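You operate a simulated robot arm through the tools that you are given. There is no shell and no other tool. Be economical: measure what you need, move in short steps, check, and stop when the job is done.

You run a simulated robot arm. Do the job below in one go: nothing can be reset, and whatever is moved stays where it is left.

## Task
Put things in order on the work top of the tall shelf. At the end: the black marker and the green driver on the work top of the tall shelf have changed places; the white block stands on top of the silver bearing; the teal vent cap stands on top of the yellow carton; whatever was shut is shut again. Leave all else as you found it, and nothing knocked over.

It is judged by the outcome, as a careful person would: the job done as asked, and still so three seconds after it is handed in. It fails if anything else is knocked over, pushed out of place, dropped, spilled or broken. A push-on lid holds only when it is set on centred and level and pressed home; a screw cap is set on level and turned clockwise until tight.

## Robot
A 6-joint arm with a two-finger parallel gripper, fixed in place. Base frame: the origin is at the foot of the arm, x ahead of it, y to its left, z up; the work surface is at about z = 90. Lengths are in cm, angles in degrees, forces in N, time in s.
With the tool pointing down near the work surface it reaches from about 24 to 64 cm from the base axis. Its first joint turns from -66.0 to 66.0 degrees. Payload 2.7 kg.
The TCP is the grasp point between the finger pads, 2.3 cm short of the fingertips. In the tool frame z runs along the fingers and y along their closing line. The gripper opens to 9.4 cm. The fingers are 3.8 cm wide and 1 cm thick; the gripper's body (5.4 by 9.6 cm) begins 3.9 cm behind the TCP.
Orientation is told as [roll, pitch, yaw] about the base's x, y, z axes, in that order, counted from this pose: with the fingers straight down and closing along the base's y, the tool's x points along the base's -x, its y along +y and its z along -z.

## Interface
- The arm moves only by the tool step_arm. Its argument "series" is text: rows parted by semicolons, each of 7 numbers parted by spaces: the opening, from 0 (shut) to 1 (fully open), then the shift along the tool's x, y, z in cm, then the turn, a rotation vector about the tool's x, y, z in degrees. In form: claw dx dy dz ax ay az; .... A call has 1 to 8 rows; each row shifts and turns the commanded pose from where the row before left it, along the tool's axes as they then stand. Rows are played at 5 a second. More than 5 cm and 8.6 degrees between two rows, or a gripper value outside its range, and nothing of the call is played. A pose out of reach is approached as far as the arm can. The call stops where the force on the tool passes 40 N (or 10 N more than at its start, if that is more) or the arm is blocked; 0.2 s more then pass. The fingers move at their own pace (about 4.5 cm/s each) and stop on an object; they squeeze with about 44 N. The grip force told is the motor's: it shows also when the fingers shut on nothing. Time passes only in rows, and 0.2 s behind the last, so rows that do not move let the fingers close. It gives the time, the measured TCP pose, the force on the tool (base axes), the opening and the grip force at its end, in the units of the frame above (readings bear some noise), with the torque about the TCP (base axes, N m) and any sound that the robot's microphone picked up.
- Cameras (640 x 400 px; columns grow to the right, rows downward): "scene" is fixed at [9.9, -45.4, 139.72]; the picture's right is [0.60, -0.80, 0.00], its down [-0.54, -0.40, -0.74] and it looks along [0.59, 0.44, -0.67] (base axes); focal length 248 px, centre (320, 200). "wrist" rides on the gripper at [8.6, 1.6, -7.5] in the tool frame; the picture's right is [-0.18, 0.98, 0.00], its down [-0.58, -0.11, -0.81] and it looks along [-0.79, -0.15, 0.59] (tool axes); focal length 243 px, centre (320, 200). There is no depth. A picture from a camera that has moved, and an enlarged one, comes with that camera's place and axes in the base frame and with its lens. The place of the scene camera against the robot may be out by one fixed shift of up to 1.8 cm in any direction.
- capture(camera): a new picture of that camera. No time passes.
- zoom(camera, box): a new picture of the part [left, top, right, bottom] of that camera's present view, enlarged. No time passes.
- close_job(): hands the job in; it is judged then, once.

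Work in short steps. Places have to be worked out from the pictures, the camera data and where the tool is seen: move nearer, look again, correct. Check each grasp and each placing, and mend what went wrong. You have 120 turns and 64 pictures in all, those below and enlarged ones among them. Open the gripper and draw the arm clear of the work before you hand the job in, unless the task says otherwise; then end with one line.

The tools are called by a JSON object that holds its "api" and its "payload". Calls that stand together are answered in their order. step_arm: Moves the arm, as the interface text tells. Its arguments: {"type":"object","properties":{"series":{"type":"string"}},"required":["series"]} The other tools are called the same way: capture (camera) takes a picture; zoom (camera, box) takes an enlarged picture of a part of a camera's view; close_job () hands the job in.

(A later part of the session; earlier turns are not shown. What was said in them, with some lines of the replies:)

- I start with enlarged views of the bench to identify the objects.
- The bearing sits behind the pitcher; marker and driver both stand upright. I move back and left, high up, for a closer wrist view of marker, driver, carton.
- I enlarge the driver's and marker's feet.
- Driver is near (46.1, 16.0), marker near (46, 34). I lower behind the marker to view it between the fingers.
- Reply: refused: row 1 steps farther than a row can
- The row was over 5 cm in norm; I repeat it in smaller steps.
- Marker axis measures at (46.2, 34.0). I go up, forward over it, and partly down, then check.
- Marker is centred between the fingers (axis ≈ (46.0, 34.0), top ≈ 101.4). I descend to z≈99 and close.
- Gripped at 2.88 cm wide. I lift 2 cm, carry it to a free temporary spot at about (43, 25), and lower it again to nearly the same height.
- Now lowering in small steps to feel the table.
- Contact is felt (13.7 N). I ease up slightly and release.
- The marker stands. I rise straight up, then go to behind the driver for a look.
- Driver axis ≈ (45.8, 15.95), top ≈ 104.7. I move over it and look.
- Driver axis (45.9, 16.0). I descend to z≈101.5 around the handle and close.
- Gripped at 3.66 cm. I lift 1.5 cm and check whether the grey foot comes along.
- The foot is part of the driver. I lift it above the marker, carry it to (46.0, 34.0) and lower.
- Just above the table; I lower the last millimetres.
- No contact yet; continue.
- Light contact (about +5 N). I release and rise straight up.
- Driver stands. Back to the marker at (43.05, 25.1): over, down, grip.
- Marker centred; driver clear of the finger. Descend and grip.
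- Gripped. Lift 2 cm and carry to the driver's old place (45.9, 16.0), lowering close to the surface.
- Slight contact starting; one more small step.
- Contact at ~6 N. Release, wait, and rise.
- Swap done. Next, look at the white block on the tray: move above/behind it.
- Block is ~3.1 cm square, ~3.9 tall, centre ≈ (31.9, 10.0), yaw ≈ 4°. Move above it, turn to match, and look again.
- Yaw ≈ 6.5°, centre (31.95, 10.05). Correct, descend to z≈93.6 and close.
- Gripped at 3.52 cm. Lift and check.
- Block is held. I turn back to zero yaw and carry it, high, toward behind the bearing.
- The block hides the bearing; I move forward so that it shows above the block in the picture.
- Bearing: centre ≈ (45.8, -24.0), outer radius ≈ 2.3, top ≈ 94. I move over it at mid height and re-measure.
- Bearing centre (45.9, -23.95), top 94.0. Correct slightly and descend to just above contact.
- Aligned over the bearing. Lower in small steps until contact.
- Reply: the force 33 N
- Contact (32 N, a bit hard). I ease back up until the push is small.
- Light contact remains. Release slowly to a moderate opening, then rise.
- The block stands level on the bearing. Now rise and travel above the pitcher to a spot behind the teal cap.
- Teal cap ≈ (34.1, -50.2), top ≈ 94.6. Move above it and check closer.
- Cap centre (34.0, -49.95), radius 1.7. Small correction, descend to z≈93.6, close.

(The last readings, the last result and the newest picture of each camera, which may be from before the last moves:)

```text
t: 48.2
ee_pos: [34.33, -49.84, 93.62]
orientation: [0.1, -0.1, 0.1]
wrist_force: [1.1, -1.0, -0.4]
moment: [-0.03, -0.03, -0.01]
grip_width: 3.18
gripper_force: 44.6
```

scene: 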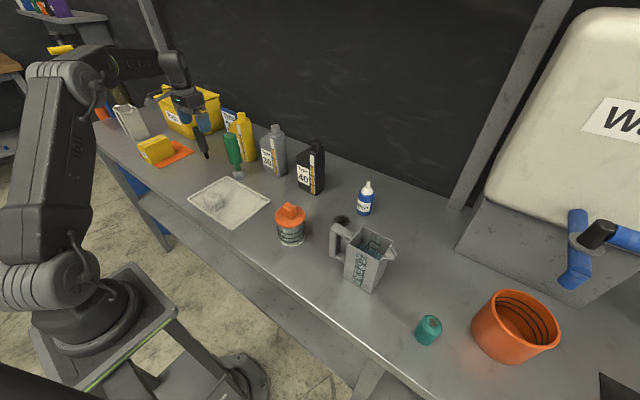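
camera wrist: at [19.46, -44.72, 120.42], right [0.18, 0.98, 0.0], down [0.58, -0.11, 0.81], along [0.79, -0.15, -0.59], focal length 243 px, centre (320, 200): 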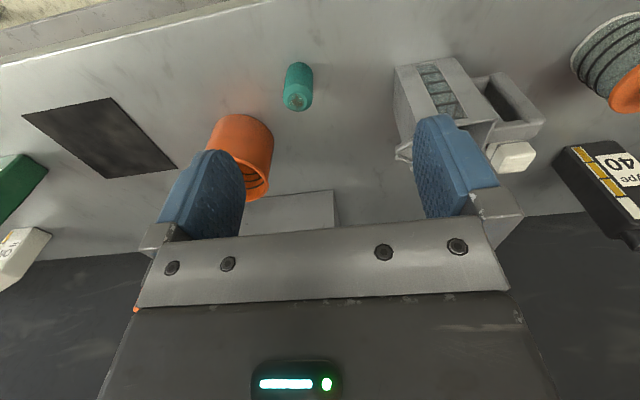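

Gripped at 3.18 cm. Lift straight up and start the carry back to the left, above everything.

{"api": "step_arm", "payload": {"series": "0.2 0 0 -2 0 0 0;0.2 0 0 -4 0 0 0;0.2 0 0 -4.6 0 0 0;0.2 0 0 -4.6 0 0 0;0.2 0 0 -4.6 0 0 0;0.2 0 4.8 0 0 0 0;0.2 0 4.8 0 0 0 0;0.2 0 4.8 0 0 0 0"}}

{"api": "step_arm", "payload": {"series": "0.2 0 4.9 0 0 0 0;0.2 0 4.9 0 0 0 0;0.2 0 4.9 0 0 0 0;0.2 0 4.9 0 0 0 0;0.2 0 4.9 0 0 0 0;0.2 0 4.9 0 0 0 0;0.2 0 4.9 0 0 0 0;0.2 0 4.9 0 0 0 0"}}

{"api": "step_arm", "payload": {"series": "0.2 0.5 4.9 0 0 0 0;0.2 0.5 4.9 0 0 0 0;0.2 1 4.8 0 0 0 0;0.2 1 4.8 0 0 0 0;0.2 1 4.8 0 0 0 0;0.2 1 4.8 0 0 0 0;0.2 0.5 4.8 0 0 0 0;0.2 0 0 0 0 0 0"}}

{"api": "capture", "payload": {"camera": "wrist"}}

```text
t: 50.0
ee_pos: [33.24, -34.52, 112.84]
orientation: [0.1, -0.2, 0.1]
wrist_force: [0.1, 0.5, -0.7]
moment: [-0.01, -0.03, -0.03]
grip_width: 3.25
gripper_force: 44.0
out of reach, approached as far as the arm can: row 5
```

```text
t: 51.8
ee_pos: [33.18, 4.39, 113.08]
orientation: [0.1, 0.0, 0.0]
wrist_force: [-0.2, 0.0, -0.2]
moment: [0.0, 0.01, 0.01]
grip_width: 3.2
gripper_force: 43.6
```

```text
t: 53.6
ee_pos: [27.7, 38.64, 112.97]
orientation: [0.1, -0.1, 0.0]
wrist_force: [0.1, 0.0, -0.9]
moment: [0.05, -0.04, 0.03]
grip_width: 3.19
gripper_force: 44.2
```

```text
24 pictures are left
camera wrist: at [19.1, 40.2, 120.45], right [0.18, 0.98, 0.0], down [0.58, -0.11, 0.81], along [0.79, -0.15, -0.59], focal length 243 px, centre (320, 200)
```

wrist: 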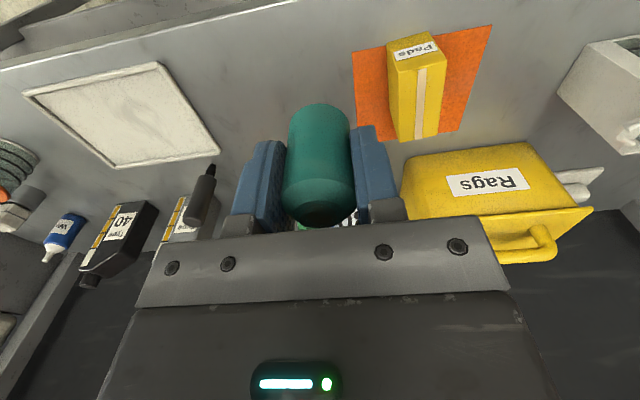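

Cap is held upright; the carton is in view. Enlarge the carton.

{"api": "zoom", "payload": {"camera": "wrist", "box": [340, 20, 500, 150]}}

{"api": "zoom", "payload": {"camera": "scene", "box": [120, 110, 210, 190]}}

```text
3.08 times, centred on (420, 85) of wrist
camera zoom: at [19.1, 40.2, 120.45], right [0.18, 0.98, 0.0], down [0.58, -0.11, 0.81], along [0.79, -0.15, -0.59], focal length 746 px, centre (12, 554)
```

zoom: 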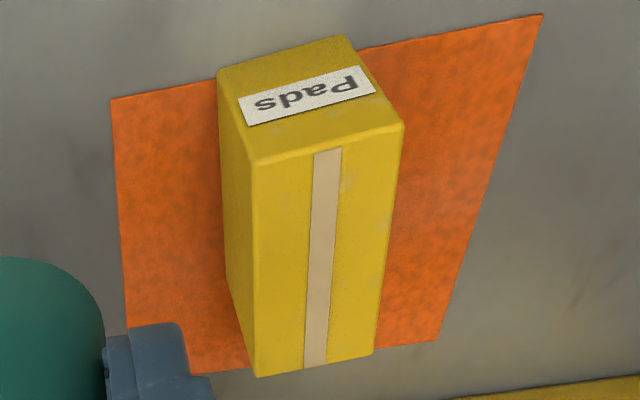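

```text
5.00 times, centred on (165, 150) of scene
camera zoom: at [9.9, -45.4, 139.72], right [0.6, -0.8, 0.0], down [-0.54, -0.4, -0.74], along [0.59, 0.44, -0.67], focal length 1240 px, centre (1095, 450)
```

zoom: 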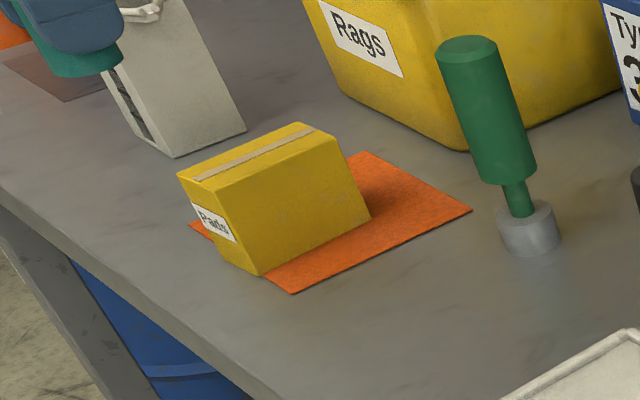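

Carton top: centre ≈ (35.8, 47.9), z ≈ 97, about 8.6 × 4.3 cm. Move over it, partly down, and verify.

{"api": "step_arm", "payload": {"series": "0.2 -2.7 3.1 0 0 0 0;0.2 -2.7 3.1 0 0 0 0;0.2 -2.7 3.06 0 0 0 0;0.2 0 0 3 0 0 0;0.2 0 0 3 0 0 0;0.2 0 0 0 0 0 0"}}

{"api": "capture", "payload": {"camera": "wrist"}}

{"api": "zoom", "payload": {"camera": "scene", "box": [110, 90, 210, 190]}}

```text
t: 55.0
ee_pos: [35.52, 47.16, 106.76]
orientation: [0.1, -0.2, 0.1]
wrist_force: [-0.3, -0.7, -1.5]
moment: [0.0, 0.0, 0.02]
grip_width: 3.23
gripper_force: 44.4
out of reach, approached as far as the arm can: row 3
```

```text
21 pictures are left
camera wrist: at [26.94, 48.87, 114.31], right [0.18, 0.98, 0.0], down [0.58, -0.11, 0.81], along [0.79, -0.15, -0.59], focal length 243 px, centre (320, 200)
```

wrist: 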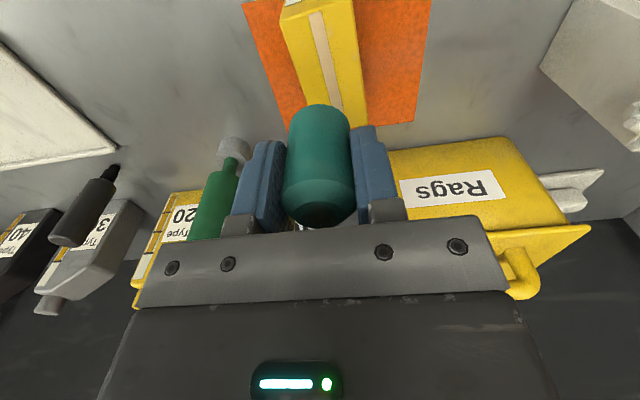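

```text
4.00 times, centred on (160, 140) of scene
camera zoom: at [9.9, -45.4, 139.72], right [0.6, -0.8, 0.0], down [-0.54, -0.4, -0.74], along [0.59, 0.44, -0.67], focal length 992 px, centre (960, 440)
```

zoom: 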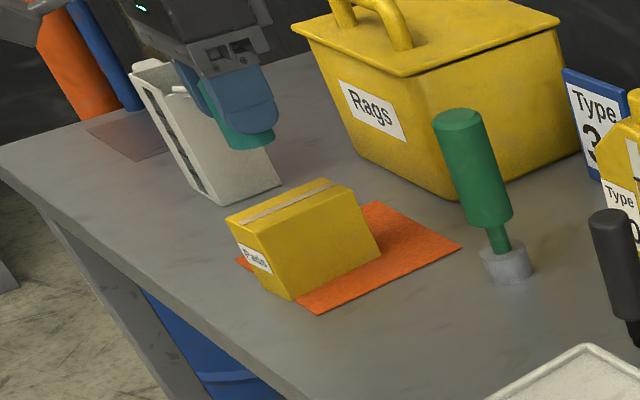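

The reach clipped it a little. Enlarge the carton view to re-measure relative to the tool.

{"api": "zoom", "payload": {"camera": "wrist", "box": [230, 0, 430, 130]}}

```text
3.08 times, centred on (330, 65) of wrist
camera zoom: at [26.94, 48.87, 114.31], right [0.18, 0.98, 0.0], down [0.58, -0.11, 0.81], along [0.79, -0.15, -0.59], focal length 746 px, centre (289, 615)
```

zoom: 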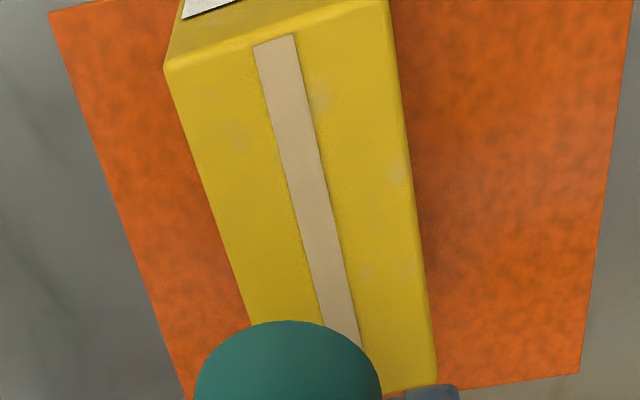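

Carton centre confirmed at (35.9, 47.95). Shift by (+0.4, +0.8) while lowering.

{"api": "step_arm", "payload": {"series": "0.2 0 0 2 0 0 0;0.2 -0.4 0.8 2 0 0 0;0.2 0 0 0 0 0 0"}}

{"api": "capture", "payload": {"camera": "wrist"}}

{"api": "zoom", "payload": {"camera": "scene", "box": [130, 110, 200, 180]}}

```text
t: 55.8
ee_pos: [36.06, 48.21, 102.94]
orientation: [0.2, -0.1, 0.0]
wrist_force: [0.0, 0.4, 0.0]
moment: [-0.02, 0.02, 0.0]
grip_width: 3.23
gripper_force: 43.9
```

```text
18 pictures are left
camera wrist: at [27.45, 49.81, 110.38], right [0.18, 0.98, 0.0], down [0.58, -0.11, 0.81], along [0.79, -0.15, -0.59], focal length 243 px, centre (320, 200)
```

wrist: 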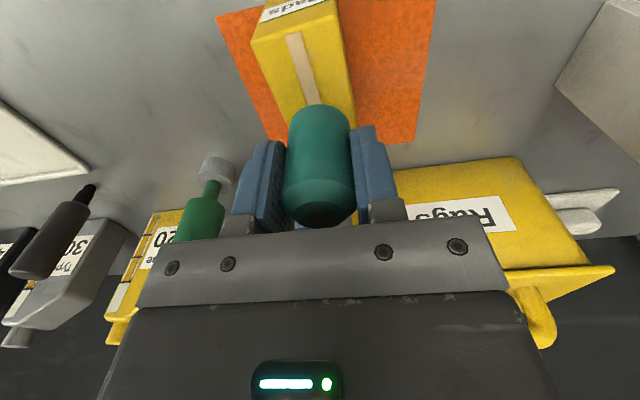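

```text
5.71 times, centred on (165, 145) of scene
camera zoom: at [9.9, -45.4, 139.72], right [0.6, -0.8, 0.0], down [-0.54, -0.4, -0.74], along [0.59, 0.44, -0.67], focal length 1418 px, centre (1206, 514)
```

zoom: 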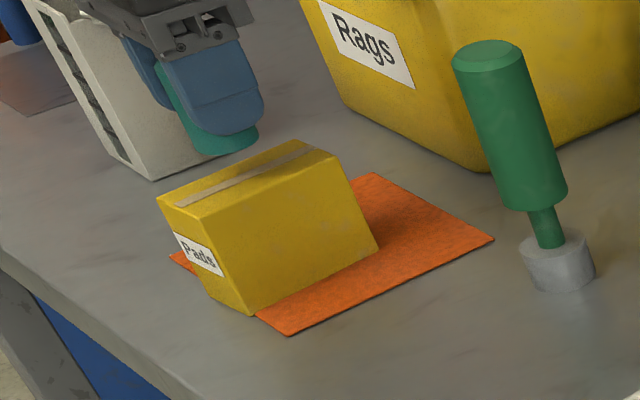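

Over the carton. Lower further with a −0.2 correction in y, then feel for contact.

{"api": "step_arm", "payload": {"series": "0.2 0.1 -0.2 1.2 0 0 0;0.2 0 0 0.6 0 0 0;0.2 0 0 0 0 0 0"}}

{"api": "zoom", "payload": {"camera": "scene", "box": [130, 110, 200, 180]}}

```text
t: 56.6
ee_pos: [35.84, 47.99, 101.19]
orientation: [0.1, 0.0, 0.0]
wrist_force: [0.0, 1.0, -0.4]
moment: [0.01, 0.05, 0.01]
grip_width: 3.21
gripper_force: 43.7
```

```text
5.71 times, centred on (165, 145) of scene
camera zoom: at [9.9, -45.4, 139.72], right [0.6, -0.8, 0.0], down [-0.54, -0.4, -0.74], along [0.59, 0.44, -0.67], focal length 1418 px, centre (1206, 514)
```

zoom: 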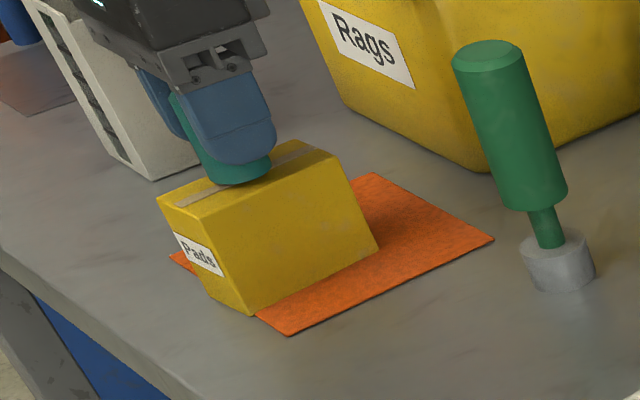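

Nearly touching, well centred. Small steps down.

{"api": "step_arm", "payload": {"series": "0.2 0 0 0.15 0 0 0;0.2 0 0 0.1 0 0 0;0.2 0 0 0 0 0 0"}}

```text
t: 57.4
ee_pos: [35.84, 47.91, 100.87]
orientation: [0.1, -0.1, 0.0]
wrist_force: [-0.4, -0.5, -0.1]
moment: [-0.03, 0.04, 0.0]
grip_width: 3.21
gripper_force: 43.8
```

{"api": "step_arm", "payload": {"series": "0.2 0 0 0.12 0 0 0;0.2 0 0 0.08 0 0 0;0.2 0 0 0 0 0 0"}}

```text
t: 58.2
ee_pos: [35.82, 47.89, 100.7]
orientation: [0.1, 0.0, 0.0]
wrist_force: [0.1, -0.5, -0.6]
moment: [-0.01, -0.01, 0.0]
grip_width: 3.21
gripper_force: 44.1
```

{"api": "step_arm", "payload": {"series": "0.2 0 0 0.1 0 0 0;0.2 0 0 0.05 0 0 0;0.2 0 0 0 0 0 0"}}

```text
t: 59.0
ee_pos: [35.85, 47.93, 100.7]
orientation: [0.2, -0.1, -0.1]
wrist_force: [-4.1, -1.1, 8.0]
moment: [-0.18, 0.08, -0.03]
grip_width: 3.21
gripper_force: 44.6
```

Contact at 8 N. Ease a hair, release to a moderate opening, and rise.

{"api": "step_arm", "payload": {"series": "0.2 0 0 -0.03 0 0 0;0.38 0 0 0 0 0 0;0.42 0 0 0 0 0 0;0.65 0 0 0 0 0 0;0.65 0 0 0 0 0 0;0.65 0 0 -2 0 0 0;0.65 0 0 -4 0 0 0;0.65 2 -1 -1 0 0 0"}}

{"api": "capture", "payload": {"camera": "wrist"}}

{"api": "zoom", "payload": {"camera": "scene", "box": [130, 110, 200, 180]}}

```text
t: 60.8
ee_pos: [33.83, 47.03, 107.45]
orientation: [0.1, -0.1, 0.0]
wrist_force: [0.8, -0.6, 0.2]
moment: [-0.04, -0.01, 0.0]
grip_width: 6.12
gripper_force: 0.1
```

```text
15 pictures are left
camera wrist: at [25.27, 48.61, 114.85], right [0.18, 0.98, 0.0], down [0.58, -0.11, 0.81], along [0.79, -0.15, -0.59], focal length 243 px, centre (320, 200)
```

wrist: 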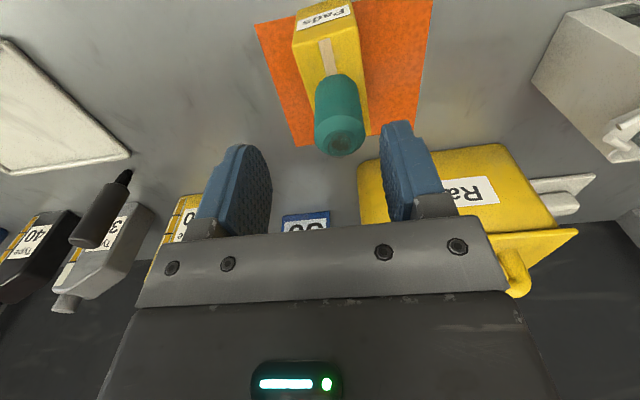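

```text
5.71 times, centred on (165, 145) of scene
camera zoom: at [9.9, -45.4, 139.72], right [0.6, -0.8, 0.0], down [-0.54, -0.4, -0.74], along [0.59, 0.44, -0.67], focal length 1418 px, centre (1206, 514)
```

zoom: 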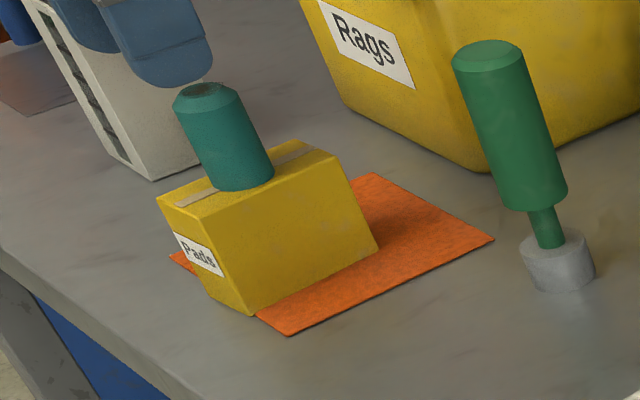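

The cap stands centred on the carton. Draw the arm clear and take a final look.

{"api": "step_arm", "payload": {"series": "0.65 1 0 -3 0 0 0;0.65 1 -3 -3 0 0 0;1 0 -4.8 0 0 0 0;1 0 -4.8 0 0 0 0;1 0 -4.8 0 0 0 0;1 0 -4.8 0 0 0 0;1 0 -4.8 0 0 0 0;1 0 0 0 0 0 0"}}

{"api": "capture", "payload": {"camera": "scene"}}

{"api": "zoom", "payload": {"camera": "scene", "box": [260, 160, 480, 360]}}

{"api": "zoom", "payload": {"camera": "scene", "box": [310, 180, 390, 240]}}

```text
t: 62.6
ee_pos: [31.74, 19.66, 113.39]
orientation: [0.2, -0.1, 0.0]
wrist_force: [-0.1, 0.2, -0.6]
moment: [0.05, -0.03, -0.02]
grip_width: 9.41
gripper_force: 0.1
```

```text
13 pictures are left
```

scene: 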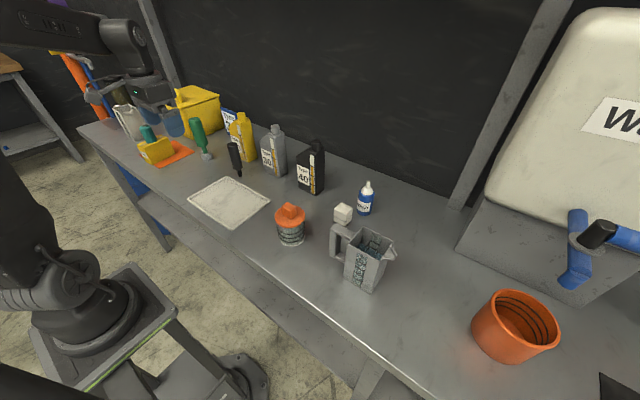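

```text
2.00 times, centred on (370, 260) of scene
camera zoom: at [9.9, -45.41, 139.72], right [0.6, -0.8, 0.0], down [-0.54, -0.4, -0.74], along [0.59, 0.44, -0.67], focal length 496 px, centre (220, 80)
```

zoom: 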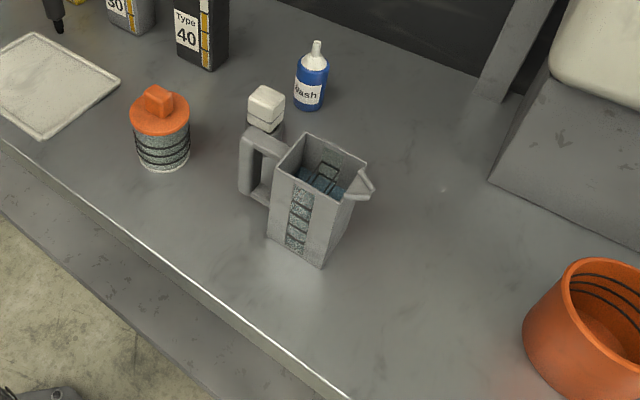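

```text
6.67 times, centred on (350, 210) of scene
camera zoom: at [9.9, -45.41, 139.72], right [0.6, -0.8, 0.0], down [-0.54, -0.4, -0.74], along [0.59, 0.44, -0.67], focal length 1654 px, centre (120, 133)
```

zoom: 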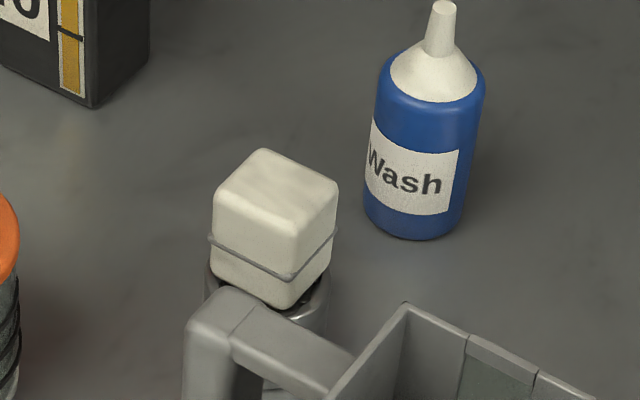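

Everything stands as asked, nothing else moved, and the arm is clear and open. I hand in the job.

{"api": "close_job", "payload": {}}

```text
The job is handed in.
```

The job is done and handed in: the black marker and green driver have swapped places, the white block stands on the silver bearing about half a centimetre off centre, and the teal vent cap stands on the yellow carton. Nothing had to be opened, and the final pictures show nothing else moved or knocked over.
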